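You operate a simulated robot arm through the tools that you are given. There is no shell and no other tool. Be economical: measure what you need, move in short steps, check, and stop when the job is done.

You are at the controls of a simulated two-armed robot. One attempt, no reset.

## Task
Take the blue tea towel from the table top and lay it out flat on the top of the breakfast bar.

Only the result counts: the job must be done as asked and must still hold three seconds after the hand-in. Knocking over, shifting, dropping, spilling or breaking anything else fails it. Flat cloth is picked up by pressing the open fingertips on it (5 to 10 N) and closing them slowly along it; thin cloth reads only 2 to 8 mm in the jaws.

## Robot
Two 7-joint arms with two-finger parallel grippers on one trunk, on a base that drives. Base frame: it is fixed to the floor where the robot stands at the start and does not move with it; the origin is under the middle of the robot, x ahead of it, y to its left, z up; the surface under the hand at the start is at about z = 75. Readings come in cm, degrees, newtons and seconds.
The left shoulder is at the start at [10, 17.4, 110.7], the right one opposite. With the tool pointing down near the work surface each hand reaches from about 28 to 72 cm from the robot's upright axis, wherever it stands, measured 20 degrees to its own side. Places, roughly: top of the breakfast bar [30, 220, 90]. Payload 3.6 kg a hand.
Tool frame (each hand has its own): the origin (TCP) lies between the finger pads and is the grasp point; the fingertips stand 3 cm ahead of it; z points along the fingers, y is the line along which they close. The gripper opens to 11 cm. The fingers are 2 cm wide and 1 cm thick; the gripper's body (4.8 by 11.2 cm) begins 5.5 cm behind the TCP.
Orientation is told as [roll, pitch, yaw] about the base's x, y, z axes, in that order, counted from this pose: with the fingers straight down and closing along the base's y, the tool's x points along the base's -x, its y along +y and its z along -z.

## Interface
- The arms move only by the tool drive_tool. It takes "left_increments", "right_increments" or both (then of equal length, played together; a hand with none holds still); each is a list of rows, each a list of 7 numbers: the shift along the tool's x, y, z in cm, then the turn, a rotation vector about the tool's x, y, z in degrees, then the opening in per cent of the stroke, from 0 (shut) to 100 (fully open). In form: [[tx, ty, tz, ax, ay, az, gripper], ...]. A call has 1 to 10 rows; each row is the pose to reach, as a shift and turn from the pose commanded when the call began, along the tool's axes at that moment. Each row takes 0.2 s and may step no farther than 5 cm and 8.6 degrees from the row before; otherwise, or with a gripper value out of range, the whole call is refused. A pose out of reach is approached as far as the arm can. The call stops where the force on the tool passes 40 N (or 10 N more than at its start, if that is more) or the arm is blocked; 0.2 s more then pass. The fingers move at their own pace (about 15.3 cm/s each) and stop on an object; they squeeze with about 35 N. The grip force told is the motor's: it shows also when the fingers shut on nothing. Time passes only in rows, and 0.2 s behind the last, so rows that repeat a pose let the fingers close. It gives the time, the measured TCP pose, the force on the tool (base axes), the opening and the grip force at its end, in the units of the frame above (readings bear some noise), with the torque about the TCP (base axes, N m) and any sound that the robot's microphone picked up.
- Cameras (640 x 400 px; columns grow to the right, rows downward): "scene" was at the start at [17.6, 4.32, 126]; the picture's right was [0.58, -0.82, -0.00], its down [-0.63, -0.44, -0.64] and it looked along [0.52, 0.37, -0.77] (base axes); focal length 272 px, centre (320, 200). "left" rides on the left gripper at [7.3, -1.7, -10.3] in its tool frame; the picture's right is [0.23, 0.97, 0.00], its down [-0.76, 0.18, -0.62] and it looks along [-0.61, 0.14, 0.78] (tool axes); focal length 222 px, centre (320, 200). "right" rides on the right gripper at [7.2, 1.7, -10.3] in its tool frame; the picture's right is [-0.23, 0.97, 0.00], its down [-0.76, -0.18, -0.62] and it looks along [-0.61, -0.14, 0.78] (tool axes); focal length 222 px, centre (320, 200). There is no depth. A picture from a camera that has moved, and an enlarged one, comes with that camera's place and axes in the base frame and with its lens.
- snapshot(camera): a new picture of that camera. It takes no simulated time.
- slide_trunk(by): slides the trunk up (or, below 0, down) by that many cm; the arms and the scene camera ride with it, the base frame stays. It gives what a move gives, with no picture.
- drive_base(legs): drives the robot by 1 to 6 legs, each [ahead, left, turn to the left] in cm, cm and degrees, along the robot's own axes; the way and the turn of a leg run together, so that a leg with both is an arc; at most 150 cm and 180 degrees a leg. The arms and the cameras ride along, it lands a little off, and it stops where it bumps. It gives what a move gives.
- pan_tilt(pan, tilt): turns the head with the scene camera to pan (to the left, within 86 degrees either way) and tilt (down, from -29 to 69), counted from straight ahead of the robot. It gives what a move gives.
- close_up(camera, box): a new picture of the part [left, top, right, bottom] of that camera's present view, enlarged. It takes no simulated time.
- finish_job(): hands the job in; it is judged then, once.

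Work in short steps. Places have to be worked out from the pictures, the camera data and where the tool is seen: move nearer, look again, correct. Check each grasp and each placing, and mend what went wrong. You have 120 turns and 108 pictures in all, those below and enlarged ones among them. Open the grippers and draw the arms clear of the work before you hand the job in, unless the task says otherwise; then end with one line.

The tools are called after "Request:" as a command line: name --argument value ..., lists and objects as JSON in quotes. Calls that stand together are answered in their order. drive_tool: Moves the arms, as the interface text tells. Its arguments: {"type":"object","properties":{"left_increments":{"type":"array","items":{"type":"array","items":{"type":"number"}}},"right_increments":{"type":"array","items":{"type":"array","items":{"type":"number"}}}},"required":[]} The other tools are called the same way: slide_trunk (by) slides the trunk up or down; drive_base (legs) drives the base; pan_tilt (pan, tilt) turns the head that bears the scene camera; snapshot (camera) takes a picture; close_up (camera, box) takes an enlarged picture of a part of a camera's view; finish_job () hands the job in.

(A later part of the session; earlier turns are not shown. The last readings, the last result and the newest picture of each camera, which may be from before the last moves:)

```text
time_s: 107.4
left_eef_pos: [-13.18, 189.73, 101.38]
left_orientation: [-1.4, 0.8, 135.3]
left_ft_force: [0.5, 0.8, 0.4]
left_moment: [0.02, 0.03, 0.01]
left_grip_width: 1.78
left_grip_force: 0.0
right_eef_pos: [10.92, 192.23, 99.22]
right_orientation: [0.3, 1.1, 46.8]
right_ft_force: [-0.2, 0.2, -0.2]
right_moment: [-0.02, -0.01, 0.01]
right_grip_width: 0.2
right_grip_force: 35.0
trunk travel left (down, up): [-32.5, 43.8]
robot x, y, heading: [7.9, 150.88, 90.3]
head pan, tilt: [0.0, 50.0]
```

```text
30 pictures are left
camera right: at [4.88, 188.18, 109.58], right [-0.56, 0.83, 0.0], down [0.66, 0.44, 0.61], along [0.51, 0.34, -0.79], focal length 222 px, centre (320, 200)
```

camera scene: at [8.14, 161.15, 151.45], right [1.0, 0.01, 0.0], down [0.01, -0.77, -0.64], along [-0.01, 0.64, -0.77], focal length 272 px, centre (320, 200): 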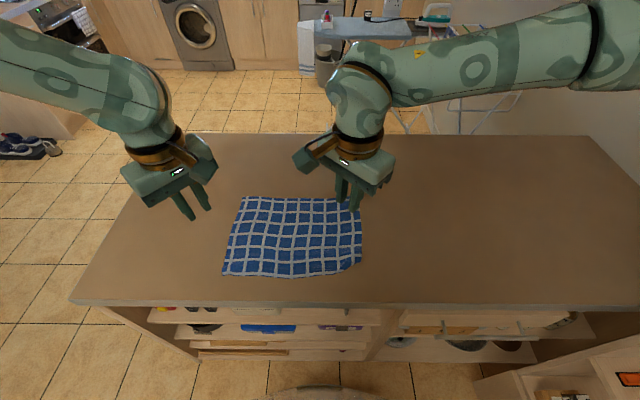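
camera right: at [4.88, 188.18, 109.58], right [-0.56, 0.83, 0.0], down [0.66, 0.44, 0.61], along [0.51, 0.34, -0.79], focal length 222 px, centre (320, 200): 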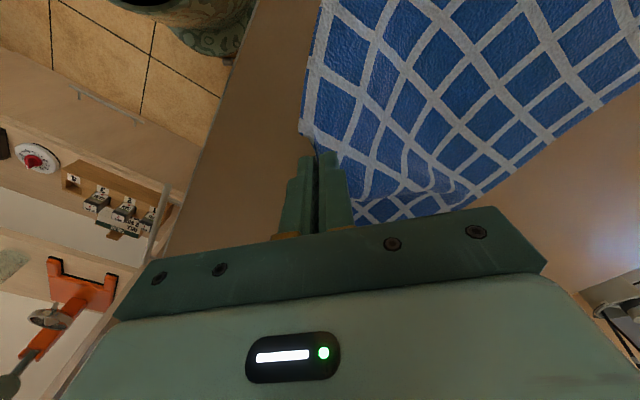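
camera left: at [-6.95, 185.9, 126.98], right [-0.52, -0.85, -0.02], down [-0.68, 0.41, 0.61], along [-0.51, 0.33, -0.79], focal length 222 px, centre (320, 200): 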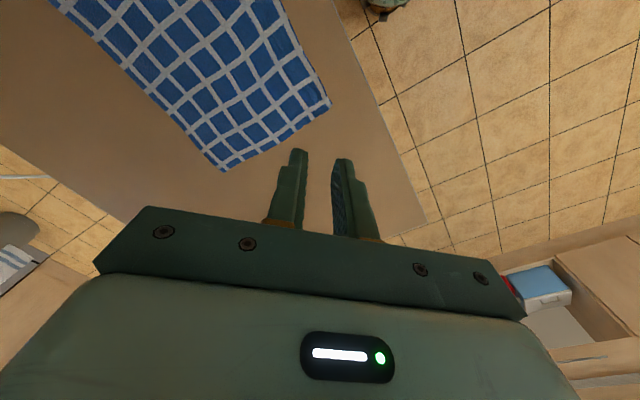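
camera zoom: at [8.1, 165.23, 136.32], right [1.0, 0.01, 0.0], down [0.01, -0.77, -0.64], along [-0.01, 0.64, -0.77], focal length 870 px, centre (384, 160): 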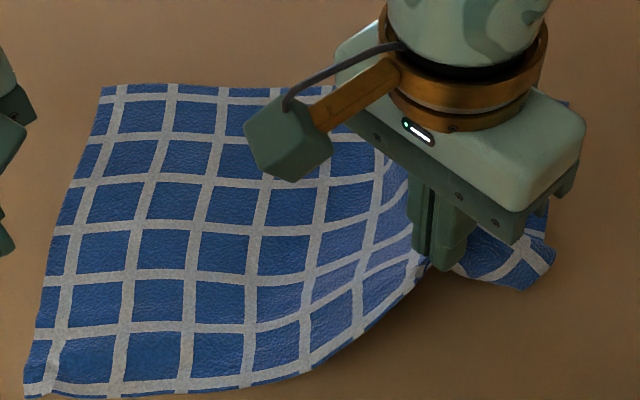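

The corner has come free but trails inward. I'll lift 6 cm higher so it hangs, move outward (-y, +x), and look before laying it down with an inward motion.

Request:
drive_tool --right_increments '[[0, 0, -2, 0, 0, 0, 0], [0, 0, -4, 0, 0, 0, 0], [0, 0, -6, 0, 0, 0, 0], [0.4, -1.3, -6, 0, 0, 0, 0], [0.8, -2.6, -6, 0, 0, 0, 0], [1.19, -3.85, -6, 0, 0, 0, 0]]'

Request:
close_up --camera "scene" --box '[200, 150, 440, 300]'

Request:
snapshot --camera "left"

```text
time_s: 108.8
left_eef_pos: [-13.06, 189.75, 101.36]
left_orientation: [-1.3, 0.9, 135.3]
left_ft_force: [0.9, -0.8, 0.3]
left_moment: [0.0, 0.0, 0.0]
left_grip_width: 1.76
left_grip_force: 0.0
right_eef_pos: [13.04, 188.76, 105.12]
right_orientation: [0.3, 1.1, 46.8]
right_ft_force: [0.1, -0.3, 0.1]
right_moment: [-0.01, 0.0, 0.0]
right_grip_width: 0.23
right_grip_force: 35.6
trunk travel left (down, up): [-32.5, 43.8]
robot x, y, heading: [8.24, 150.71, 90.8]
head pan, tilt: [0.0, 50.0]
```

```text
2.67 times, centred on (320, 225) of scene
camera zoom: at [8.13, 165.25, 136.32], right [1.0, 0.01, 0.0], down [0.01, -0.77, -0.64], along [-0.01, 0.64, -0.77], focal length 725 px, centre (320, 133)
```

zoom: 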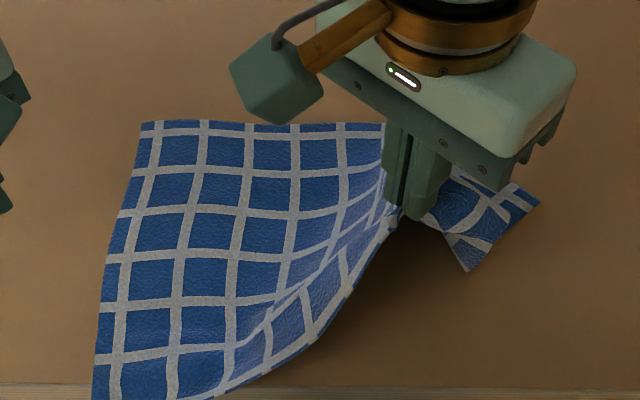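

```text
28 pictures are left
camera left: at [-6.92, 185.86, 112.03], right [-0.52, -0.85, -0.02], down [-0.68, 0.41, 0.61], along [-0.51, 0.33, -0.79], focal length 222 px, centre (320, 200)
```

left: 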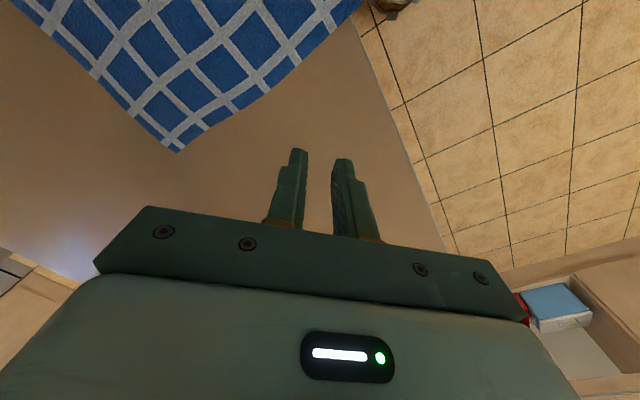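

The corner is now fully unfolded and points toward me. I'll lower while moving back inward (+y) so it stays laid out.

Request:
drive_tool --right_increments '[[0, 0, 2, 0, 0, 0, 0], [0, 0, 4, 0, 0, 0, 0], [-0.36, 0.34, 6, 0, 0, 0, 0], [-0.73, 0.68, 8, 0, 0, 0, 0], [-1.3, 1.2, 10, 0, 0, 0, 0], [-2.2, 2.05, 12, 0, 0, 0, 0], [-2.9, 2.7, 13.4, 0, 0, 0, 0]]'

Request:
close_up --camera "scene" --box '[200, 150, 440, 300]'

```text
time_s: 110.4
left_eef_pos: [-13.05, 189.7, 101.35]
left_orientation: [-1.5, 0.8, 135.3]
left_ft_force: [-1.0, -0.4, -0.1]
left_moment: [0.01, 0.02, 0.0]
left_grip_width: 1.78
left_grip_force: 0.0
right_eef_pos: [12.84, 192.65, 91.58]
right_orientation: [0.2, 1.1, 46.9]
right_ft_force: [0.2, -0.2, 1.6]
right_moment: [-0.03, 0.04, 0.0]
right_grip_width: 0.17
right_grip_force: 34.7
trunk travel left (down, up): [-32.5, 43.8]
robot x, y, heading: [8.17, 150.67, 90.3]
head pan, tilt: [0.0, 50.0]
```

```text
2.67 times, centred on (320, 225) of scene
camera zoom: at [8.1, 165.28, 136.31], right [1.0, 0.01, 0.0], down [0.01, -0.77, -0.64], along [-0.01, 0.64, -0.77], focal length 725 px, centre (320, 133)
```

zoom: 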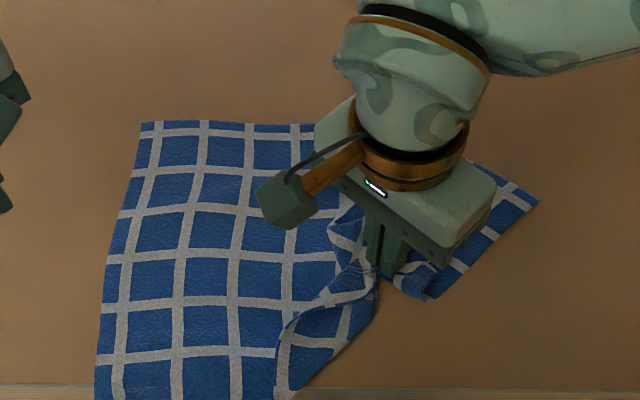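

The towel has swung round, bunching at the pinch, with its left corner near the bar's front edge. I'll release and lift the right hand to see the full state before correcting.

Request:
drive_tool --right_increments '[[0, 0, 0, 0, 0, 0, 10], [0, 0, 0, 0, 0, 0, 20], [0, 0, -2, 0, 0, 0, 20], [0, 0, -6, 0, 0, 0, 20], [0, 0, -10, 0, 0, 0, 20], [-2.5, -2.5, -13, 0, 0, 0, 20], [-5, -5, -13, 0, 0, 0, 20], [-7.5, -7.5, -13, 0, 0, 0, 20]]'

Request:
slide_trunk --by 15

Request:
close_up --camera "scene" --box '[180, 170, 420, 320]'

```text
time_s: 112.2
left_eef_pos: [-12.91, 189.67, 101.43]
left_orientation: [-1.4, 0.8, 135.4]
left_ft_force: [0.0, 0.8, 0.5]
left_moment: [-0.01, 0.0, 0.04]
left_grip_width: 1.73
left_grip_force: 0.0
right_eef_pos: [23.72, 192.99, 104.38]
right_orientation: [0.5, 1.1, 46.9]
right_ft_force: [-0.3, -0.3, 0.0]
right_moment: [0.0, 0.01, 0.0]
right_grip_width: 2.21
right_grip_force: 0.0
trunk travel left (down, up): [-32.5, 43.8]
robot x, y, heading: [8.25, 150.56, 90.2]
head pan, tilt: [0.0, 50.0]
```

```text
time_s: 114.0
left_eef_pos: [-13.07, 189.8, 116.33]
left_orientation: [-1.4, 0.9, 135.2]
left_ft_force: [0.1, -0.1, -0.1]
left_moment: [-0.03, -0.02, -0.03]
left_grip_width: 1.77
left_grip_force: 0.0
right_eef_pos: [23.65, 193.19, 119.5]
right_orientation: [0.2, 1.1, 46.9]
right_ft_force: [0.5, 0.4, -0.5]
right_moment: [0.01, -0.02, -0.05]
right_grip_width: 2.17
right_grip_force: 0.0
trunk travel left (down, up): [-47.5, 28.8]
robot x, y, heading: [8.49, 150.81, 90.5]
head pan, tilt: [0.0, 50.0]
```

```text
2.67 times, centred on (300, 245) of scene
camera zoom: at [8.15, 161.15, 151.45], right [1.0, 0.01, 0.0], down [0.01, -0.77, -0.64], along [-0.01, 0.64, -0.77], focal length 725 px, centre (373, 80)
```

zoom: 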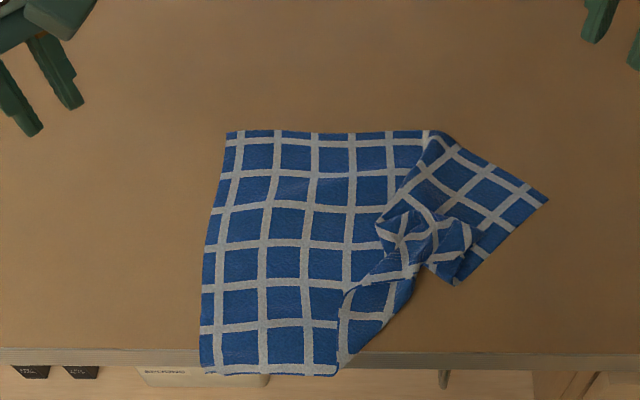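

I now have a clear plan: re-lay it from the far hem, whose two corners are visible as clean single layers, far-left at about (-8, 206.6) and far-right at about (25, 198.4). I'll turn the hands so the fingers close along the hem and bring them over those corners.

Request:
drive_tool --left_increments '[[-1.0, -2.2, 0, 0, 0, 7.5, 23], [-2.0, -4.4, 0, 0, 0, 15, 23], [-3.0, -6.6, 0, 0, 0, 22.5, 23], [-4.0, -8.8, 0, 0, 0, 30, 23], [-5.0, -11.0, 0, 0, 0, 37.5, 23], [-6.0, -13.1, 0, 0, 0, 45, 23], [-6.98, -15.3, 0, 0, 0, 45, 23]]' --right_increments '[[0, 0, 0, 0, 0, 0, 23], [0, 0, 0, 0, 0, 0, 23], [0, 0, 0, 0, 0, 0, 23], [-1, 1, 0, 0, 0, -4, 23], [-2, 2, 0, 0, 0, -8, 23], [-3, 3, 0, 0, 0, -13, 23], [-3.7, 3.66, 0, 0, 0, -13, 23]]'

Request:
slide_trunk --by -17

Request:
snapshot --camera "left"

Request:
snapshot --camera "right"

```text
time_s: 115.6
left_eef_pos: [-11.51, 200.35, 118.12]
left_orientation: [-1.7, -0.4, 90.2]
left_ft_force: [-0.4, 0.5, 0.1]
left_moment: [0.01, 0.02, 0.06]
left_grip_width: 2.53
left_grip_force: 0.1
left hand out of reach, approached as far as the arm can: row 4, 5, 6, 7
right_eef_pos: [23.52, 198.34, 119.45]
right_orientation: [0.6, 1.1, 59.9]
right_ft_force: [0.3, -1.2, 0.0]
right_moment: [0.04, 0.01, -0.01]
right_grip_width: 2.5
right_grip_force: 0.1
trunk travel left (down, up): [-47.5, 28.8]
robot x, y, heading: [8.13, 150.78, 90.5]
head pan, tilt: [0.0, 50.0]
```

```text
time_s: 117.5
left_eef_pos: [-11.55, 200.32, 101.3]
left_orientation: [-1.6, -0.5, 90.3]
left_ft_force: [-0.7, -0.2, 0.2]
left_moment: [-0.01, 0.0, 0.0]
left_grip_width: 2.55
left_grip_force: 0.0
right_eef_pos: [23.58, 198.27, 102.55]
right_orientation: [0.5, 1.0, 59.8]
right_ft_force: [0.9, -0.5, -0.2]
right_moment: [0.0, 0.01, -0.01]
right_grip_width: 2.54
right_grip_force: 0.0
trunk travel left (down, up): [-30.5, 45.8]
robot x, y, heading: [7.87, 151.31, 90.7]
head pan, tilt: [0.0, 50.0]
```

```text
25 pictures are left
camera left: at [-10.05, 193.07, 111.77], right [-0.97, -0.23, -0.03], down [-0.2, 0.76, 0.62], along [-0.12, 0.61, -0.78], focal length 222 px, centre (320, 200)
```

left: 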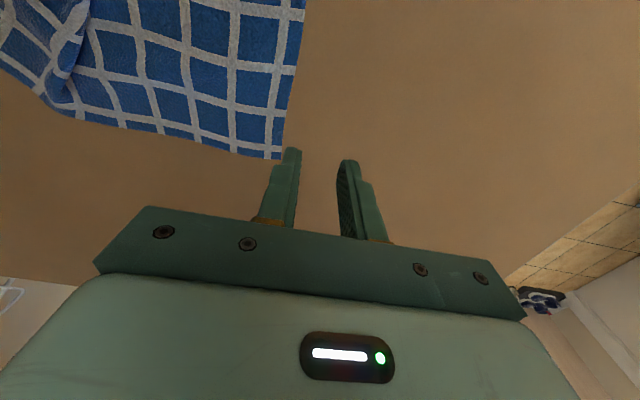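

```text
24 pictures are left
camera right: at [18.56, 192.95, 112.89], right [-0.73, 0.69, 0.01], down [0.55, 0.58, 0.61], along [0.41, 0.45, -0.79], focal length 222 px, centre (320, 200)
```

right: 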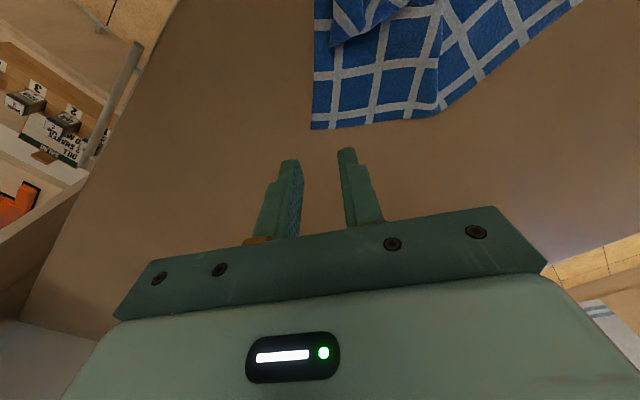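

The hand cameras confirm the far-left corner at (-7.6, 206.6) and far-right at (25, 198.9). I'll move the left hand the remaining 5 cm right and 5.5 cm forward from this lower trunk position.

Request:
drive_tool --left_increments '[[0, -1.7, 0, 0, 0, 0, 23], [0, -3.4, 0, 0, 0, 0, 23], [0, -5, 0, 0, 0, 0, 23], [-2, -5, 0, 0, 0, 0, 23], [-4, -5, 0, 0, 0, 0, 23], [-5.5, -5, 0, 0, 0, 0, 23]]'

```text
time_s: 118.9
left_eef_pos: [-9.05, 203.64, 102.08]
left_orientation: [-1.6, -0.3, 90.2]
left_ft_force: [0.4, -0.8, 0.5]
left_moment: [0.0, -0.01, 0.01]
left_grip_width: 2.55
left_grip_force: 0.0
left hand out of reach, approached as far as the arm can: row 4, 5, 6
right_eef_pos: [23.59, 198.27, 102.31]
right_orientation: [0.5, 1.0, 59.8]
right_ft_force: [-0.1, 0.4, 0.6]
right_moment: [-0.03, 0.0, 0.03]
right_grip_width: 2.52
right_grip_force: 0.1
trunk travel left (down, up): [-30.5, 45.8]
robot x, y, heading: [8.03, 150.67, 90.6]
head pan, tilt: [0.0, 50.0]
```

Vertical reach falls 2 cm short. A 25° forward tilt keeps both fingertips level because they close along x, so I'll tilt, then move over the corner.

Request:
drive_tool --left_increments '[[0, 0, 0, 0, -6.5, 0, 23], [0, 0, 0, 0, -13, 0, 23], [0, 0, 0, 0, -19, 0, 23], [0, 0, 0, 0, -25, 0, 23], [-1, -1.3, 0, 0, -25, 0, 23], [-2.2, -2.5, 0, 0, -25, 0, 23]]'

Request:
slide_trunk --by -6

Request:
close_up --camera "left" --box '[220, 80, 400, 200]'

Request:
close_up --camera "right" --box '[240, 80, 420, 200]'

```text
time_s: 120.3
left_eef_pos: [-6.55, 205.85, 101.98]
left_orientation: [-1.8, -25.5, 91.1]
left_ft_force: [-0.1, 0.2, 0.1]
left_moment: [-0.01, 0.02, -0.01]
left_grip_width: 2.54
left_grip_force: 0.1
right_eef_pos: [23.59, 198.3, 102.47]
right_orientation: [0.6, 0.9, 59.9]
right_ft_force: [0.1, -0.3, 0.5]
right_moment: [0.02, -0.01, 0.0]
right_grip_width: 2.52
right_grip_force: 0.1
trunk travel left (down, up): [-30.5, 45.8]
robot x, y, heading: [8.48, 150.58, 90.5]
head pan, tilt: [0.0, 50.0]
```

```text
time_s: 121.3
left_eef_pos: [-6.46, 205.87, 96.14]
left_orientation: [-1.8, -25.6, 91.0]
left_ft_force: [-0.9, -0.9, 0.5]
left_moment: [0.03, -0.03, 0.03]
left_grip_width: 2.53
left_grip_force: 0.0
right_eef_pos: [23.5, 198.23, 96.42]
right_orientation: [0.6, 1.0, 59.9]
right_ft_force: [0.7, 0.1, -0.1]
right_moment: [0.04, 0.01, 0.02]
right_grip_width: 2.56
right_grip_force: 0.1
trunk travel left (down, up): [-24.5, 51.8]
robot x, y, heading: [8.92, 150.85, 90.4]
head pan, tilt: [0.0, 50.0]
```

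```text
3.33 times, centred on (310, 140) of left
camera zoom: at [-4.86, 195.0, 102.48], right [-0.97, -0.21, -0.13], down [-0.2, 0.42, 0.88], along [-0.13, 0.88, -0.45], focal length 740 px, centre (353, 400)
```

zoom: 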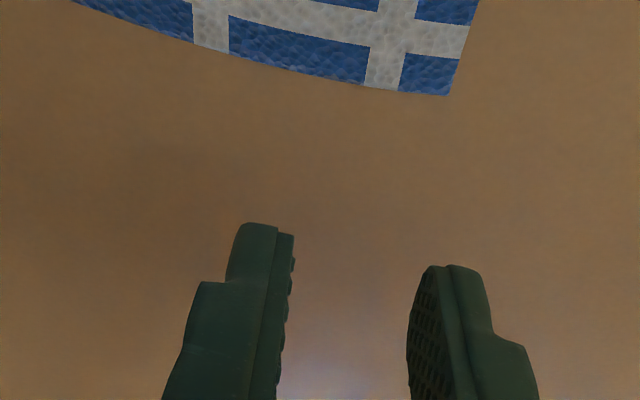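

```text
3.33 times, centred on (330, 140) of right
camera zoom: at [18.57, 192.92, 106.91], right [-0.73, 0.69, 0.01], down [0.55, 0.58, 0.61], along [0.41, 0.45, -0.79], focal length 740 px, centre (287, 400)
```

zoom: 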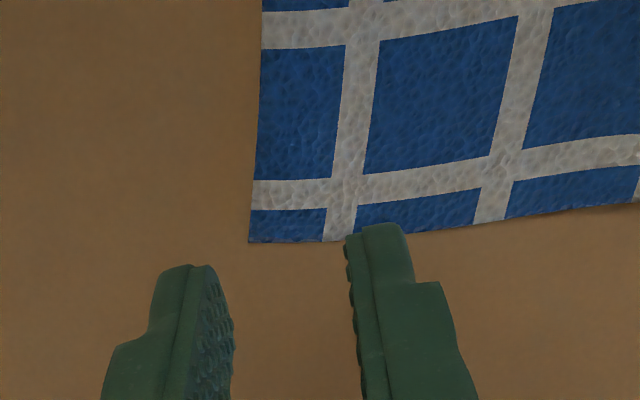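

I'll make small corrections and lower both hands to just above the cloth.

Request:
drive_tool --left_increments '[[0.5, 0.4, 1.1, 0, 0, 0, 23], [1.2, 0.4, 2.6, 0, 0, 0, 23], [1.9, 0.4, 4.08, 0, 0, 0, 23]]' --right_increments '[[-0.67, 0.04, 1.5, 0, 0, 0, 23], [-0.67, 0.04, 3.3, 0, 0, 0, 23], [-0.67, 0.04, 4.95, 0, 0, 0, 23]]'

Request:
drive_tool --left_increments '[[0.05, 0, 0.1, 0, 0, 0, 23], [0.1, 0, 0.2, 0, 0, 0, 23]]' --right_increments '[[0, 0, 0.1, 0, 0, 0, 23], [0, 0, 0.2, 0, 0, 0, 23]]'

```text
time_s: 122.1
left_eef_pos: [-6.88, 206.06, 91.5]
left_orientation: [-1.8, -25.3, 91.0]
left_ft_force: [-0.4, 0.3, 0.1]
left_moment: [-0.01, 0.01, 0.01]
left_grip_width: 2.54
left_grip_force: 0.0
right_eef_pos: [23.76, 198.89, 91.39]
right_orientation: [0.4, 1.0, 59.9]
right_ft_force: [-0.5, 1.5, 0.6]
right_moment: [-0.01, 0.0, 0.03]
right_grip_width: 2.52
right_grip_force: 0.0
trunk travel left (down, up): [-24.5, 51.8]
robot x, y, heading: [8.25, 150.99, 90.3]
head pan, tilt: [0.0, 50.0]
```

```text
time_s: 122.7
left_eef_pos: [-6.87, 206.11, 91.28]
left_orientation: [-1.8, -25.4, 91.1]
left_ft_force: [-0.7, 0.5, 0.7]
left_moment: [0.02, 0.0, 0.03]
left_grip_width: 2.54
left_grip_force: 0.1
right_eef_pos: [23.56, 198.99, 91.28]
right_orientation: [0.5, 1.0, 59.9]
right_ft_force: [-0.1, 0.5, 0.5]
right_moment: [0.02, -0.01, 0.01]
right_grip_width: 2.52
right_grip_force: 0.0
trunk travel left (down, up): [-24.5, 51.8]
robot x, y, heading: [8.29, 150.99, 90.7]
head pan, tilt: [0.0, 50.0]
```

Close to contact. I'll edge the left 0.3 cm back and continue down.

Request:
drive_tool --left_increments '[[0.33, 0, -0.05, 0, 0, 0, 23], [0.38, 0, 0.05, 0, 0, 0, 23]]' --right_increments '[[0, 0, 0.07, 0, 0, 0, 23], [0, 0, 0.14, 0, 0, 0, 23]]'

Request:
drive_tool --left_increments '[[0.05, 0, 0.1, 0, 0, 0, 23], [0.08, 0, 0.16, 0, 0, 0, 23]]' --right_increments '[[0, 0, 0.04, 0, 0, 0, 23], [0, 0, 0.08, 0, 0, 0, 23]]'

```text
time_s: 123.3
left_eef_pos: [-6.91, 205.67, 91.05]
left_orientation: [-1.8, -25.7, 91.0]
left_ft_force: [-1.1, 1.7, 6.1]
left_moment: [0.09, -0.11, 0.0]
left_grip_width: 2.5
left_grip_force: 0.0
right_eef_pos: [23.7, 198.89, 91.19]
right_orientation: [0.6, 1.1, 59.8]
right_ft_force: [0.0, 0.5, 2.0]
right_moment: [0.01, -0.07, -0.01]
right_grip_width: 2.55
right_grip_force: 0.0
trunk travel left (down, up): [-24.5, 51.8]
robot x, y, heading: [8.35, 150.82, 90.6]
head pan, tilt: [0.0, 50.0]
```

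```text
time_s: 123.9
left_eef_pos: [-6.85, 205.7, 91.28]
left_orientation: [-1.8, -25.7, 91.0]
left_ft_force: [-2.3, 5.0, 18.4]
left_moment: [0.22, -0.08, 0.0]
left_grip_width: 2.5
left_grip_force: 0.1
right_eef_pos: [23.77, 198.85, 91.21]
right_orientation: [0.6, 1.0, 59.9]
right_ft_force: [0.3, 0.7, 5.4]
right_moment: [0.05, -0.03, 0.03]
right_grip_width: 2.55
right_grip_force: 0.0
trunk travel left (down, up): [-24.5, 51.8]
robot x, y, heading: [8.19, 150.96, 90.4]
head pan, tilt: [0.0, 50.0]
```

Contact: left 18 N and right 5 N. I'll press the right a bit more and close both slowly.

Request:
drive_tool --left_increments '[[0, 0, 0, 0, 0, 0, 22], [0, 0, 0, 0, 0, 0, 19], [0, 0, 0, 0, 0, 0, 16], [0, 0, 0, 0, 0, 0, 13], [0, 0, 0, 0, 0, 0, 10], [0, 0, 0, 0, 0, 0, 7], [0, 0, 0, 0, 0, 0, 4], [0, 0, 0, 0, 0, 0, 1], [0, 0, 0, 0, 0, 0, 0], [0, 0, 0, 0, 0, 0, 0]]' --right_increments '[[0, 0, 0.1, 0, 0, 0, 22], [0, 0, 0.1, 0, 0, 0, 19], [0, 0, 0.1, 0, 0, 0, 16], [0, 0, 0.1, 0, 0, 0, 13], [0, 0, 0.1, 0, 0, 0, 10], [0, 0, 0.1, 0, 0, 0, 7], [0, 0, 0.1, 0, 0, 0, 4], [0, 0, 0.1, 0, 0, 0, 1], [0, 0, 0.1, 0, 0, 0, 0], [0, 0, 0.1, 0, 0, 0, 0]]'

```text
time_s: 126.1
left_eef_pos: [-6.63, 205.36, 91.29]
left_orientation: [-1.9, -25.6, 91.0]
left_ft_force: [4.7, -2.1, 26.9]
left_moment: [0.07, -0.25, -0.06]
left_grip_width: 0.19
left_grip_force: 35.6
right_eef_pos: [23.71, 198.56, 91.18]
right_orientation: [0.7, 0.8, 60.0]
right_ft_force: [-1.4, 0.6, 19.0]
right_moment: [0.13, 0.07, 0.0]
right_grip_width: 0.0
right_grip_force: 34.7
trunk travel left (down, up): [-24.5, 51.8]
robot x, y, heading: [8.63, 150.86, 90.6]
head pan, tilt: [0.0, 50.0]
```

The left has gripped cloth, but the right closed on nothing. I'll lift the right slightly, reopen, and look.

Request:
drive_tool --right_increments '[[0, 0, -1, 0, 0, 0, 0], [0, 0, -2, 0, 0, 0, 30], [0, 0, -2, 0, 0, 0, 30]]'

Request:
close_up --camera "right" --box '[240, 80, 420, 200]'

```text
time_s: 126.9
left_eef_pos: [-6.75, 205.45, 91.2]
left_orientation: [-1.9, -25.7, 91.0]
left_ft_force: [1.2, -4.6, 32.5]
left_moment: [-0.02, -0.17, -0.07]
left_grip_width: 0.18
left_grip_force: 34.9
right_eef_pos: [23.86, 198.65, 93.12]
right_orientation: [0.6, 0.9, 59.9]
right_ft_force: [0.6, 1.0, -0.2]
right_moment: [0.0, -0.03, 0.03]
right_grip_width: 3.3
right_grip_force: 0.0
trunk travel left (down, up): [-24.5, 51.8]
robot x, y, heading: [8.34, 150.95, 90.7]
head pan, tilt: [0.0, 50.0]
```

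```text
3.33 times, centred on (330, 140) of right
camera zoom: at [18.88, 193.26, 103.49], right [-0.73, 0.69, 0.01], down [0.55, 0.57, 0.61], along [0.41, 0.45, -0.79], focal length 740 px, centre (287, 400)
```

zoom: 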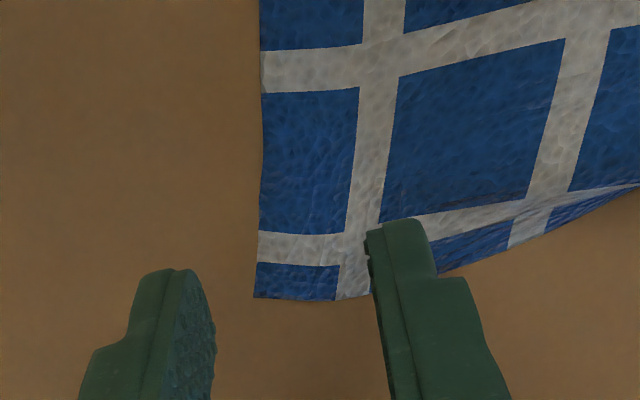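

The corner is at (25.3, 199.3). I'll shift the right hand 0.8 cm inward along the hem so both fingertips land on cloth, and press more firmly, easing the left pressure meanwhile.

Request:
drive_tool --right_increments '[[0, 0.8, 0, 0, 0, 0, 26], [0, 0.8, 1.0, 0, 0, 0, 26], [0, 0.8, 1.8, 0, 0, 0, 26], [0, 0.8, 2.0, 0, 0, 0, 26]]' --left_increments '[[-0.05, 0, -0.1, 0, 0, 0, 0], [-0.1, 0, -0.2, 0, 0, 0, 0], [-0.1, 0, -0.2, 0, 0, 0, 0], [-0.1, 0, -0.2, 0, 0, 0, 0]]'

Request:
drive_tool --right_increments '[[0, 0, 0.05, 0, 0, 0, 26], [0, 0, 0.1, 0, 0, 0, 26]]'

```text
time_s: 127.9
left_eef_pos: [-6.79, 205.47, 91.21]
left_orientation: [-1.7, -25.4, 90.9]
left_ft_force: [1.8, -1.2, 13.9]
left_moment: [0.01, -0.11, -0.01]
left_grip_width: 0.18
left_grip_force: 34.9
right_eef_pos: [23.08, 199.18, 91.19]
right_orientation: [0.7, 0.9, 59.8]
right_ft_force: [1.2, -2.0, 12.7]
right_moment: [-0.03, -0.2, -0.05]
right_grip_width: 2.94
right_grip_force: 1.2
trunk travel left (down, up): [-24.5, 51.8]
robot x, y, heading: [8.14, 151.02, 90.4]
head pan, tilt: [0.0, 50.0]
```

```text
time_s: 128.5
left_eef_pos: [-6.78, 205.48, 91.32]
left_orientation: [-1.8, -25.5, 91.1]
left_ft_force: [2.6, 0.1, 7.9]
left_moment: [0.06, -0.1, 0.01]
left_grip_width: 0.16
left_grip_force: 35.4
right_eef_pos: [22.8, 199.25, 91.19]
right_orientation: [0.8, 0.6, 60.0]
right_ft_force: [-1.2, 3.6, 30.1]
right_moment: [0.13, -0.32, 0.01]
right_grip_width: 2.69
right_grip_force: 0.0
trunk travel left (down, up): [-24.5, 51.8]
robot x, y, heading: [8.54, 150.99, 90.6]
head pan, tilt: [0.0, 50.0]
```

The right now presses at 30 N. I'll ease it slightly and close slowly.

Request:
drive_tool --right_increments '[[0, 0, -0.1, 0, 0, 0, 25], [0, 0, -0.1, 0, 0, 0, 22], [0, 0, -0.1, 0, 0, 0, 19], [0, 0, -0.1, 0, 0, 0, 16], [0, 0, -0.1, 0, 0, 0, 13], [0, 0, -0.1, 0, 0, 0, 10], [0, 0, -0.1, 0, 0, 0, 7], [0, 0, -0.1, 0, 0, 0, 3], [0, 0, -0.1, 0, 0, 0, 0], [0, 0, -0.1, 0, 0, 0, 0]]'

```text
time_s: 130.7
left_eef_pos: [-6.78, 205.46, 91.22]
left_orientation: [-1.7, -25.5, 91.1]
left_ft_force: [0.6, -0.9, 2.8]
left_moment: [-0.05, -0.04, -0.02]
left_grip_width: 0.17
left_grip_force: 35.1
right_eef_pos: [22.96, 199.22, 91.15]
right_orientation: [0.5, 0.9, 59.9]
right_ft_force: [-1.2, 1.7, 33.2]
right_moment: [0.23, -0.07, 0.02]
right_grip_width: 0.25
right_grip_force: 34.6
trunk travel left (down, up): [-24.5, 51.8]
robot x, y, heading: [8.88, 150.59, 90.6]
head pan, tilt: [0.0, 50.0]
```

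Both corners are gripped (1.7 and 2.5 mm). I'll lift with the trunk 32 cm so the whole towel hangs free, and look.

Request:
slide_trunk --by 32

Request:
snapshot --camera "scene"

```text
time_s: 133.9
left_eef_pos: [-6.66, 203.07, 130.34]
left_orientation: [-1.9, -33.6, 91.1]
left_ft_force: [0.5, 0.6, -1.0]
left_moment: [0.01, -0.07, -0.03]
left_grip_width: 0.14
left_grip_force: 35.5
right_eef_pos: [22.96, 199.24, 122.87]
right_orientation: [0.5, 1.1, 59.9]
right_ft_force: [-0.8, 0.0, 0.3]
right_moment: [0.06, 0.06, 0.0]
right_grip_width: 0.19
right_grip_force: 35.1
trunk travel left (down, up): [-56.5, 19.8]
robot x, y, heading: [8.55, 150.69, 90.3]
head pan, tilt: [0.0, 50.0]
```

```text
20 pictures are left
camera scene: at [8.16, 160.0, 160.5], right [1.0, 0.01, 0.0], down [0.01, -0.77, -0.64], along [-0.01, 0.64, -0.77], focal length 272 px, centre (320, 200)
```

scene: 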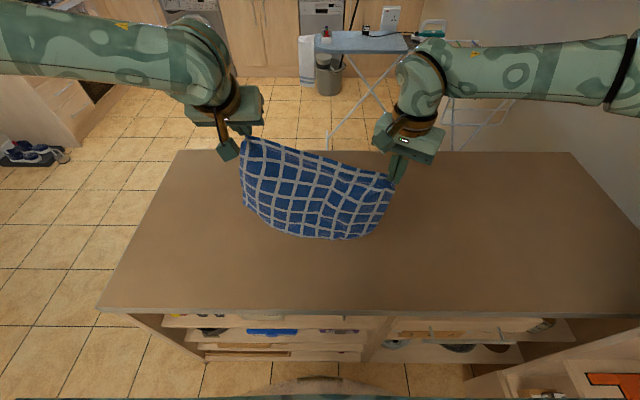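

The towel now hangs fully unfolded by its far hem. I'll bring both hands level near y≈185, z≈146 (right turned to face forward), ready to lay the free hem first near the front and move forward.

Request:
drive_tool --left_increments '[[0.77, 0.22, -2.9, 0, 0, 0, 0], [1.54, 0.45, -5.8, 0, 0, 0, 0], [2.3, 0.67, -8.7, 0, 0, 0, 0], [3.07, 0.9, -11.6, 0, 0, 0, 0], [3.84, 1.1, -14.5, 0, 0, 0, 0], [4.6, 1.35, -17.5, 0, 0, 0, 0], [5.4, 1.6, -20.4, 0, 0, 0, 0], [6.15, 1.8, -23.3, 0, 0, 0, 0]]' --right_increments '[[1.42, -1.04, -2.9, 0, 0, -5, 0], [2.85, -2.1, -5.75, 0, 0, -10, 0], [4.3, -3.1, -8.6, 0, 0, -15, 0], [5.7, -4.15, -11.5, 0, 0, -20, 0], [7.1, -5.2, -14.4, 0, 0, -25, 0], [8.55, -6.2, -17.25, 0, 0, -30, 0], [10, -7.3, -20.1, 0, 0, -30, 0], [11.4, -8.3, -23, 0, 0, -30, 0]]'

Request:
snapshot --camera "scene"

```text
time_s: 135.7
left_eef_pos: [-8.98, 185.0, 146.41]
left_orientation: [-2.1, -33.6, 91.3]
left_ft_force: [19.6, -0.7, 0.0]
left_moment: [0.03, -0.57, -0.16]
left_grip_width: 0.15
left_grip_force: 34.9
right_eef_pos: [24.76, 185.29, 146.18]
right_orientation: [1.0, 0.4, 89.9]
right_ft_force: [-19.2, -0.1, 0.6]
right_moment: [0.02, 0.61, -0.03]
right_grip_width: 0.21
right_grip_force: 35.1
trunk travel left (down, up): [-56.5, 19.8]
robot x, y, heading: [8.56, 150.61, 90.5]
head pan, tilt: [0.0, 50.0]
```

```text
19 pictures are left
camera scene: at [8.15, 159.7, 160.53], right [1.0, 0.01, 0.0], down [0.01, -0.77, -0.64], along [-0.01, 0.64, -0.77], focal length 272 px, centre (320, 200)
```

scene: 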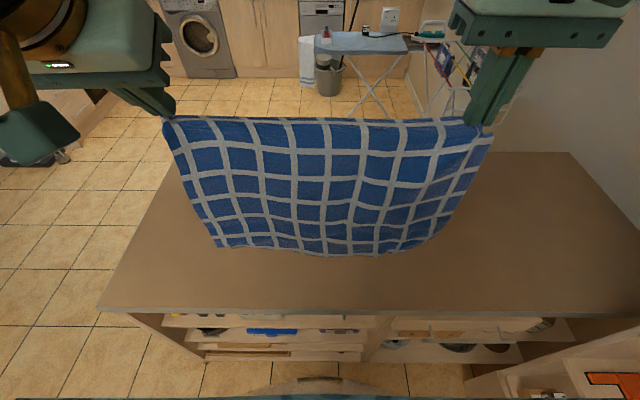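

It hangs clean with no flap, but it's too taut (19 N). I'll ease the hands 0.8 cm closer, tilt the right forward 33° to match the left, then lower the trunk.

Request:
drive_tool --left_increments '[[0, -0.3, 0, 0, 0, 0, 0], [0, -0.3, 0, 0, 0, 0, 0], [0, -0.3, 0, 0, 0, 0, 0], [0, -0.3, 0, 0, 0, 0, 0], [0, -0.3, 0, 0, 0, 0, 0]]' --right_increments '[[0, 0.5, 0, 0, -6.6, 0, 0], [0, 0.5, 0, 0, -13.2, 0, 0], [0, 0.5, 0, 0, -19.8, 0, 0], [0, 0.5, 0, 0, -26.4, 0, 0], [0, 0.5, 0, 0, -33, 0, 0]]'

Request:
slide_trunk --by -26

Request:
snapshot --camera "scene"

```text
time_s: 136.9
left_eef_pos: [-8.75, 185.01, 146.4]
left_orientation: [-1.9, -33.6, 91.1]
left_ft_force: [9.2, -0.1, 0.7]
left_moment: [0.0, -0.28, -0.1]
left_grip_width: 0.15
left_grip_force: 35.1
right_eef_pos: [24.35, 185.45, 146.01]
right_orientation: [1.2, -32.5, 89.2]
right_ft_force: [-9.3, -0.3, 0.0]
right_moment: [0.01, 0.25, 0.17]
right_grip_width: 0.19
right_grip_force: 35.2
trunk travel left (down, up): [-56.5, 19.8]
robot x, y, heading: [8.26, 150.81, 90.4]
head pan, tilt: [0.0, 50.0]
```

```text
time_s: 139.6
left_eef_pos: [-8.67, 185.15, 120.37]
left_orientation: [-1.8, -33.7, 91.0]
left_ft_force: [9.5, 0.1, -0.3]
left_moment: [0.03, -0.3, -0.09]
left_grip_width: 0.15
left_grip_force: 34.6
right_eef_pos: [24.36, 185.46, 120.02]
right_orientation: [1.2, -32.4, 89.2]
right_ft_force: [-8.5, -0.4, -0.4]
right_moment: [0.01, 0.22, 0.17]
right_grip_width: 0.2
right_grip_force: 35.4
trunk travel left (down, up): [-30.5, 45.8]
robot x, y, heading: [8.14, 150.86, 90.4]
head pan, tilt: [0.0, 50.0]
```

```text
18 pictures are left
camera scene: at [8.1, 166.01, 134.29], right [1.0, 0.01, 0.0], down [0.01, -0.77, -0.64], along [-0.01, 0.64, -0.77], focal length 272 px, centre (320, 200)
```

scene: 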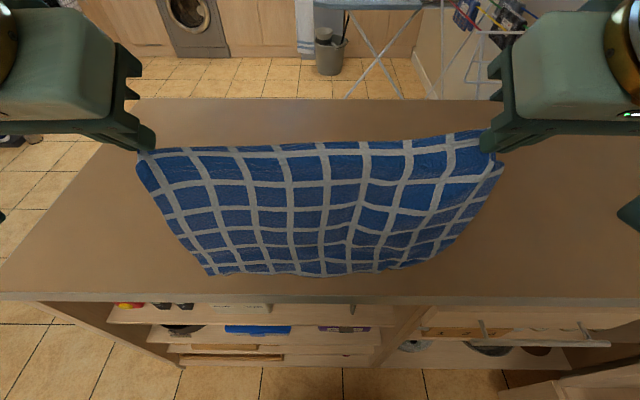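

The free hem hangs at about y=184.5, a few cm above the bar. I'll move 2 cm forward and lower the trunk 5 cm so it just touches.

Request:
drive_tool --left_increments '[[-0.83, 0, 0.55, 0, 0, 0, 0], [-1.67, 0, 1.1, 0, 0, 0, 0], [-1.67, 0, 1.1, 0, 0, 0, 0]]' --right_increments '[[-0.7, 0, 0.45, 0, 0, 0, 0], [-1.4, 0, 0.9, 0, 0, 0, 0], [-1.4, 0, 0.9, 0, 0, 0, 0]]'

Request:
slide_trunk --by -5

Request:
snapshot --camera "scene"

```text
time_s: 140.3
left_eef_pos: [-8.7, 187.06, 120.39]
left_orientation: [-1.9, -33.7, 91.2]
left_ft_force: [9.7, 0.2, 0.5]
left_moment: [-0.02, -0.29, -0.06]
left_grip_width: 0.14
left_grip_force: 35.5
right_eef_pos: [24.28, 187.23, 120.0]
right_orientation: [1.2, -32.4, 89.2]
right_ft_force: [-9.2, -0.5, -0.4]
right_moment: [0.0, 0.24, 0.16]
right_grip_width: 0.23
right_grip_force: 34.9
trunk travel left (down, up): [-30.5, 45.8]
robot x, y, heading: [8.21, 150.79, 90.6]
head pan, tilt: [0.0, 50.0]
```

```text
time_s: 141.3
left_eef_pos: [-8.82, 186.94, 115.29]
left_orientation: [-1.9, -33.7, 91.1]
left_ft_force: [10.1, 0.2, -0.1]
left_moment: [0.06, -0.31, -0.1]
left_grip_width: 0.14
left_grip_force: 35.6
right_eef_pos: [24.44, 187.01, 115.04]
right_orientation: [1.1, -32.4, 89.2]
right_ft_force: [-10.0, -0.5, -0.9]
right_moment: [-0.02, 0.25, 0.18]
right_grip_width: 0.21
right_grip_force: 34.6
trunk travel left (down, up): [-25.5, 50.8]
robot x, y, heading: [8.53, 150.61, 90.4]
head pan, tilt: [0.0, 50.0]
```

```text
17 pictures are left
camera scene: at [8.08, 168.19, 129.17], right [1.0, 0.01, 0.0], down [0.01, -0.77, -0.64], along [-0.01, 0.64, -0.77], focal length 272 px, centre (320, 200)
```

scene: 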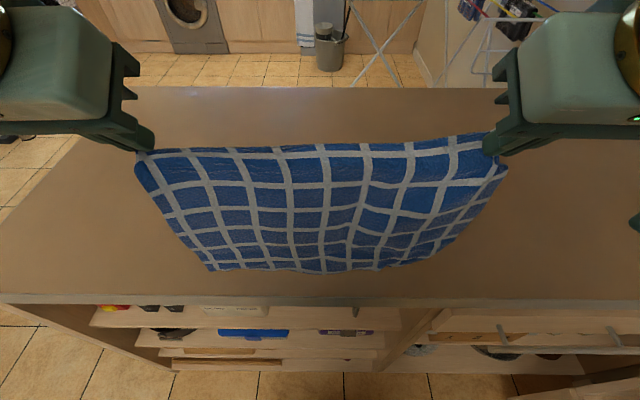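

The free hem is just touching the bar at y≈187 (front edge ≈183). Now I'll lay it forward and down at 45°, 13 cm.

Request:
drive_tool --left_increments '[[-0.36, 0, 1.8, 0, 0, 0, 0], [-0.73, 0, 3.6, 0, 0, 0, 0], [-1.09, -0.1, 5.4, 0, 0, 0, 0], [-1.46, -0.1, 7.2, 0, 0, 0, 0], [-1.82, -0.2, 9.0, 0, 0, 0, 0], [-2.18, -0.2, 10.8, 0, 0, 0, 0], [-2.55, -0.2, 12.6, 0, 0, 0, 0], [-2.91, -0.2, 14.4, 0, 0, 0, 0], [-3.28, -0.2, 16.2, 0, 0, 0, 0], [-3.64, -0.2, 18.0, 0, 0, 0, 0]]' --right_increments '[[-0.4, 0, 1.8, 0, 0, 0, 0], [-0.8, 0, 3.6, 0, 0, 0, 0], [-1.2, 0, 5.4, 0, 0, 0, 0], [-1.6, 0, 7.2, 0, 0, 0, 0], [-2.0, 0, 9.0, 0, 0, 0, 0], [-2.4, 0, 10.8, 0, 0, 0, 0], [-2.8, 0, 12.6, 0, 0, 0, 0], [-3.2, 0, 14.4, 0, 0, 0, 0], [-3.6, 0, 16.2, 0, 0, 0, 0], [-4.0, 0, 18.0, 0, 0, 0, 0]]'

Request:
snapshot --camera "scene"

```text
time_s: 143.5
left_eef_pos: [-8.16, 200.38, 102.27]
left_orientation: [-1.9, -33.6, 91.1]
left_ft_force: [3.4, 0.2, -0.1]
left_moment: [0.0, -0.09, -0.05]
left_grip_width: 0.16
left_grip_force: 34.9
right_eef_pos: [24.38, 200.33, 102.02]
right_orientation: [1.3, -32.3, 89.2]
right_ft_force: [-3.5, 0.0, -0.2]
right_moment: [-0.02, 0.08, 0.06]
right_grip_width: 0.21
right_grip_force: 34.9
trunk travel left (down, up): [-25.5, 50.8]
robot x, y, heading: [8.32, 150.73, 90.5]
head pan, tilt: [0.0, 50.0]
```

```text
16 pictures are left
camera scene: at [8.08, 168.37, 129.13], right [1.0, 0.01, 0.0], down [0.01, -0.77, -0.64], along [-0.01, 0.64, -0.77], focal length 272 px, centre (320, 200)
```

scene: 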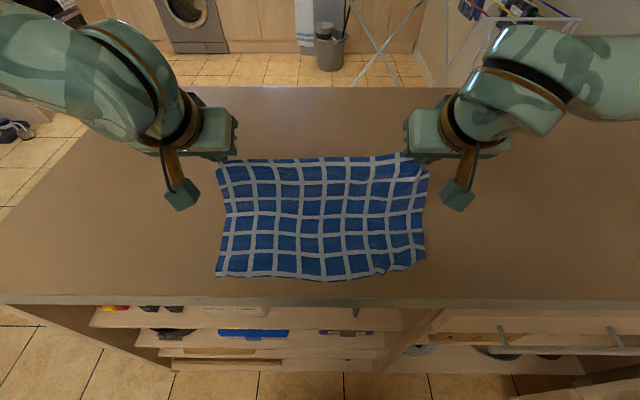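

Laying nicely, with the near hem at y≈186.4 on the bar. I'll continue forward 9 cm and down 10.8 cm.

Request:
drive_tool --left_increments '[[-0.17, 0, 1.55, 0, 0, 0, 0], [-0.34, 0, 3.1, 0, 0, 0, 0], [-0.51, 0, 4.66, 0, 0, 0, 0], [-0.68, 0, 6.2, 0, 0, 0, 0], [-0.85, 0, 7.77, 0, 0, 0, 0], [-1.02, 0, 9.3, 0, 0, 0, 0], [-1.19, 0, 10.9, 0, 0, 0, 0], [-1.36, 0, 12.4, 0, 0, 0, 0], [-1.53, 0, 13.8, 0, 0, 0, 0]]' --right_increments '[[-0.2, 0, 1.55, 0, 0, 0, 0], [-0.4, 0, 3.1, 0, 0, 0, 0], [-0.6, 0, 4.65, 0, 0, 0, 0], [-0.8, 0, 6.2, 0, 0, 0, 0], [-1.0, 0, 7.7, 0, 0, 0, 0], [-1.2, 0, 9.3, 0, 0, 0, 0], [-1.4, 0, 10.8, 0, 0, 0, 0], [-1.6, 0, 12.3, 0, 0, 0, 0], [-1.8, 0, 13.7, 0, 0, 0, 0]]'

Request:
close_up --camera "scene" --box '[190, 120, 450, 300]'

```text
time_s: 145.5
left_eef_pos: [-7.84, 209.16, 91.65]
left_orientation: [-1.9, -33.6, 91.1]
left_ft_force: [0.5, -0.2, 0.6]
left_moment: [0.0, -0.02, -0.04]
left_grip_width: 0.13
left_grip_force: 34.7
right_eef_pos: [24.13, 209.02, 91.39]
right_orientation: [1.2, -32.4, 89.1]
right_ft_force: [-0.1, 0.5, 1.4]
right_moment: [-0.04, -0.01, 0.01]
right_grip_width: 0.21
right_grip_force: 35.3
trunk travel left (down, up): [-25.5, 50.8]
robot x, y, heading: [8.3, 150.83, 90.4]
head pan, tilt: [0.0, 50.0]
```

```text
2.22 times, centred on (320, 210) of scene
camera zoom: at [8.07, 168.29, 129.15], right [1.0, 0.01, 0.0], down [0.01, -0.77, -0.64], along [-0.01, 0.64, -0.77], focal length 604 px, centre (320, 178)
```

zoom: 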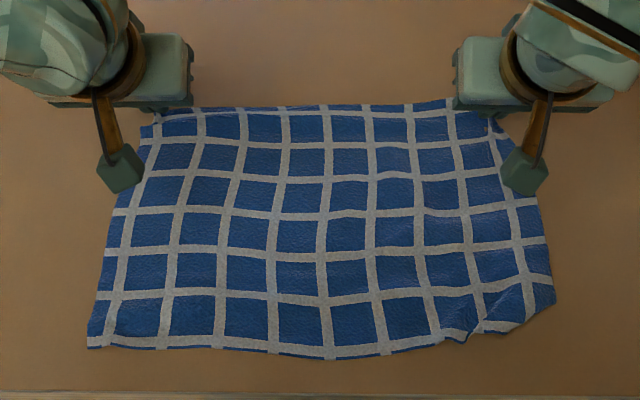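

Nearly perfect. I'll stretch slightly (0.8 forward, 0.4 outward each), lower to contact, and zoom on the near-right corner.

Request:
drive_tool --left_increments '[[-0.33, 0.2, 0.22, 0, 0, 0, 0], [-0.66, 0.4, 0.44, 0, 0, 0, 0], [-0.5, 0.4, 0.69, 0, 0, 0, 0]]' --right_increments '[[-0.33, -0.2, 0.22, 0, 0, 0, 0], [-0.66, -0.4, 0.44, 0, 0, 0, 0], [-0.55, -0.4, 0.6, 0, 0, 0, 0]]'

Request:
close_up --camera "scene" --box '[350, 220, 430, 270]'

```text
time_s: 146.3
left_eef_pos: [-8.3, 209.88, 91.4]
left_orientation: [-1.9, -33.6, 91.1]
left_ft_force: [4.9, 0.0, 0.2]
left_moment: [0.0, -0.2, -0.08]
left_grip_width: 0.14
left_grip_force: 35.1
right_eef_pos: [24.4, 209.82, 91.31]
right_orientation: [1.3, -32.3, 89.3]
right_ft_force: [-5.9, -0.4, 4.0]
right_moment: [-0.03, 0.16, 0.1]
right_grip_width: 0.23
right_grip_force: 34.9
trunk travel left (down, up): [-25.5, 50.8]
robot x, y, heading: [8.19, 150.56, 90.3]
head pan, tilt: [0.0, 50.0]
```

```text
8.00 times, centred on (390, 245) of scene
camera zoom: at [8.05, 168.25, 129.16], right [1.0, 0.01, 0.0], down [0.01, -0.77, -0.64], along [-0.01, 0.64, -0.77], focal length 2175 px, centre (-240, -160)
```

zoom: 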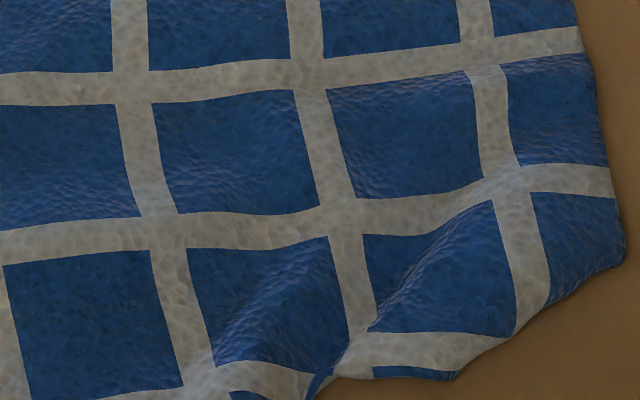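

The near-right corner tip is still slightly tucked under. Dragging the whole towel inward and forward should pull it out by friction, so I'll shift both hands 5 cm left and 1.5 cm forward.

Request:
drive_tool --left_increments '[[-0.4, 1, -0.1, 0, 0, 0, 0], [-0.7, 2, 0.1, 0, 0, 0, 0], [-1.0, 3, 0.3, 0, 0, 0, 0], [-1.3, 4, 0.45, 0, 0, 0, 0], [-1.45, 5, 0.5, 0, 0, 0, 0]]' --right_increments '[[-0.4, 1, -0.1, 0, 0, 0, 0], [-0.7, 2, 0.1, 0, 0, 0, 0], [-1.0, 3, 0.3, 0, 0, 0, 0], [-1.3, 4, 0.45, 0, 0, 0, 0], [-1.45, 5, 0.5, 0, 0, 0, 0]]'

Request:
close_up --camera "scene" --box '[160, 110, 450, 290]'

```text
time_s: 147.5
left_eef_pos: [-13.27, 211.42, 91.84]
left_orientation: [-2.1, -33.7, 91.1]
left_ft_force: [5.1, -0.1, 0.3]
left_moment: [0.01, -0.2, -0.06]
left_grip_width: 0.13
left_grip_force: 34.8
right_eef_pos: [19.35, 211.4, 91.65]
right_orientation: [1.1, -32.5, 89.3]
right_ft_force: [-6.5, 0.8, -0.6]
right_moment: [0.02, 0.15, 0.13]
right_grip_width: 0.17
right_grip_force: 34.7
trunk travel left (down, up): [-25.5, 50.8]
robot x, y, heading: [8.73, 151.01, 90.7]
head pan, tilt: [0.0, 50.0]
```

```text
2.21 times, centred on (305, 200) of scene
camera zoom: at [8.04, 168.29, 129.15], right [1.0, 0.01, 0.0], down [0.01, -0.77, -0.64], along [-0.01, 0.64, -0.77], focal length 600 px, centre (353, 200)
```

zoom: 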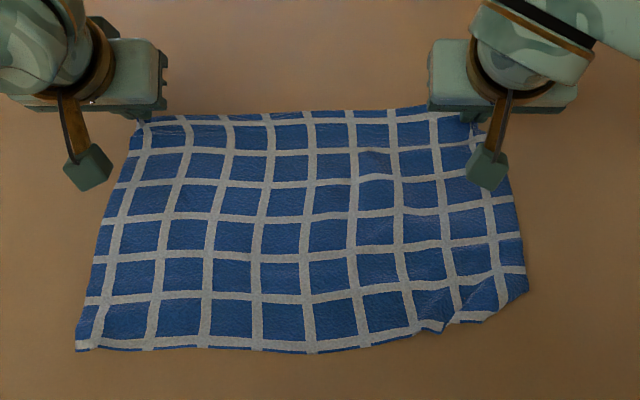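

The drag changed little, and the remaining tuck is tiny. I'll release the far hem now: lower to contact, open slowly, withdraw, and inspect.

Request:
drive_tool --left_increments '[[0.2, 0, 0.33, 0, 0, 0, 0], [0.28, 0, 0.5, 0, 0, 0, 3], [0.28, 0, 0.5, 0, 0, 0, 7], [0.28, 0, 0.5, 0, 0, 0, 12], [0.28, 0, 0.5, 0, 0, 0, 18], [0.28, 0, 0.5, 0, 0, 0, 18]]' --right_increments '[[0.15, 0, 0.25, 0, 0, 0, 0], [0.2, 0, 0.35, 0, 0, 0, 3], [0.2, 0, 0.35, 0, 0, 0, 7], [0.2, 0, 0.35, 0, 0, 0, 12], [0.2, 0, 0.35, 0, 0, 0, 18], [0.2, 0, 0.35, 0, 0, 0, 18]]'

Request:
drive_tool --left_increments '[[-0.55, 0, -0.83, 0, 0, 0, 18], [-1.6, 0, -2.5, 0, 0, 0, 18], [-3.3, 0, -5, 0, 0, 0, 18], [-5.5, 0, -8.3, 0, 0, 0, 18]]' --right_increments '[[-0.55, 0, -0.83, 0, 0, 0, 18], [-1.6, 0, -2.5, 0, 0, 0, 18], [-3.3, 0, -5, 0, 0, 0, 18], [-5.5, 0, -8.3, 0, 0, 0, 18]]'

Request:
slide_trunk --by 25

Request:
close_up --camera "scene" --box '[200, 160, 400, 285]'

```text
time_s: 148.9
left_eef_pos: [-13.16, 211.36, 91.13]
left_orientation: [-1.9, -33.6, 91.1]
left_ft_force: [-0.8, -0.4, 3.9]
left_moment: [0.07, -0.06, 0.02]
left_grip_width: 1.94
left_grip_force: 0.1
right_eef_pos: [19.42, 211.3, 91.27]
right_orientation: [1.1, -32.4, 89.1]
right_ft_force: [0.7, -1.0, 0.9]
right_moment: [0.01, -0.06, -0.03]
right_grip_width: 2.02
right_grip_force: 0.3
trunk travel left (down, up): [-25.5, 50.8]
robot x, y, heading: [8.17, 150.52, 90.6]
head pan, tilt: [0.0, 50.0]
```

```text
time_s: 149.9
left_eef_pos: [-13.59, 211.11, 101.17]
left_orientation: [-2.0, -33.6, 91.1]
left_ft_force: [0.5, -0.1, -0.4]
left_moment: [0.01, 0.02, 0.0]
left_grip_width: 1.96
left_grip_force: 0.1
right_eef_pos: [19.57, 211.29, 101.3]
right_orientation: [1.2, -32.4, 89.3]
right_ft_force: [-1.0, -0.3, 0.8]
right_moment: [0.01, -0.02, -0.01]
right_grip_width: 1.99
right_grip_force: 0.1
trunk travel left (down, up): [-25.5, 50.8]
robot x, y, heading: [8.41, 151.13, 90.6]
head pan, tilt: [0.0, 50.0]
```

```text
time_s: 152.4
left_eef_pos: [-13.52, 211.4, 125.97]
left_orientation: [-1.9, -33.6, 91.1]
left_ft_force: [0.8, -0.1, 0.4]
left_moment: [-0.02, -0.02, -0.01]
left_grip_width: 1.99
left_grip_force: 0.1
right_eef_pos: [19.61, 211.54, 126.11]
right_orientation: [1.0, -32.4, 89.3]
right_ft_force: [-0.9, 0.5, -0.1]
right_moment: [0.01, 0.0, -0.01]
right_grip_width: 2.0
right_grip_force: 0.1
trunk travel left (down, up): [-50.5, 25.8]
robot x, y, heading: [8.35, 150.86, 90.3]
head pan, tilt: [0.0, 50.0]
```

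```text
3.20 times, centred on (300, 222) of scene
camera zoom: at [8.14, 160.68, 154.47], right [1.0, 0.01, 0.0], down [0.01, -0.77, -0.64], along [-0.01, 0.64, -0.77], focal length 870 px, centre (384, 128)
```

zoom: 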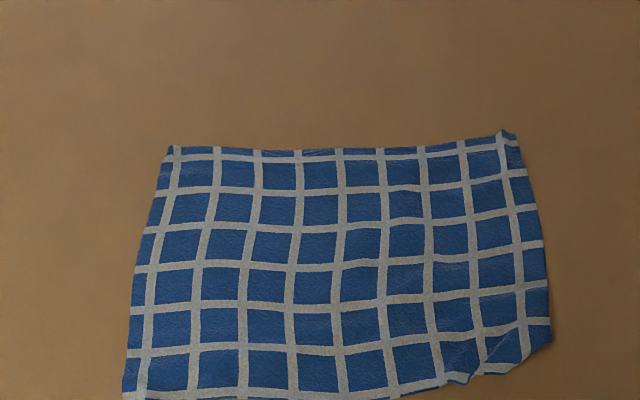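

It's mostly flat. I'll take one sharp look at the near-right corner to decide whether it needs mending.

Request:
close_up --camera "scene" --box '[310, 235, 390, 290]'

```text
7.27 times, centred on (350, 262) of scene
camera zoom: at [8.14, 160.68, 154.47], right [1.0, 0.01, 0.0], down [0.01, -0.77, -0.64], along [-0.01, 0.64, -0.77], focal length 1978 px, centre (102, -254)
```

zoom: 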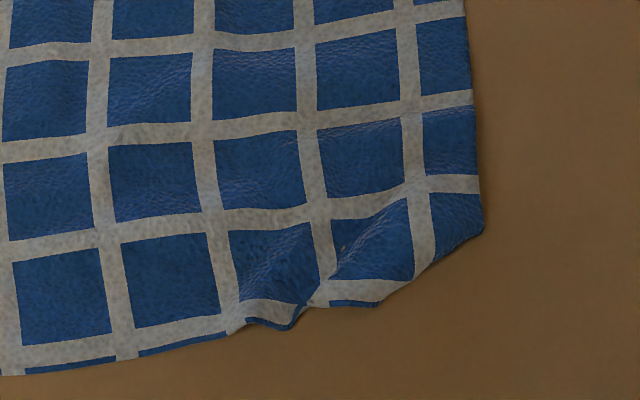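

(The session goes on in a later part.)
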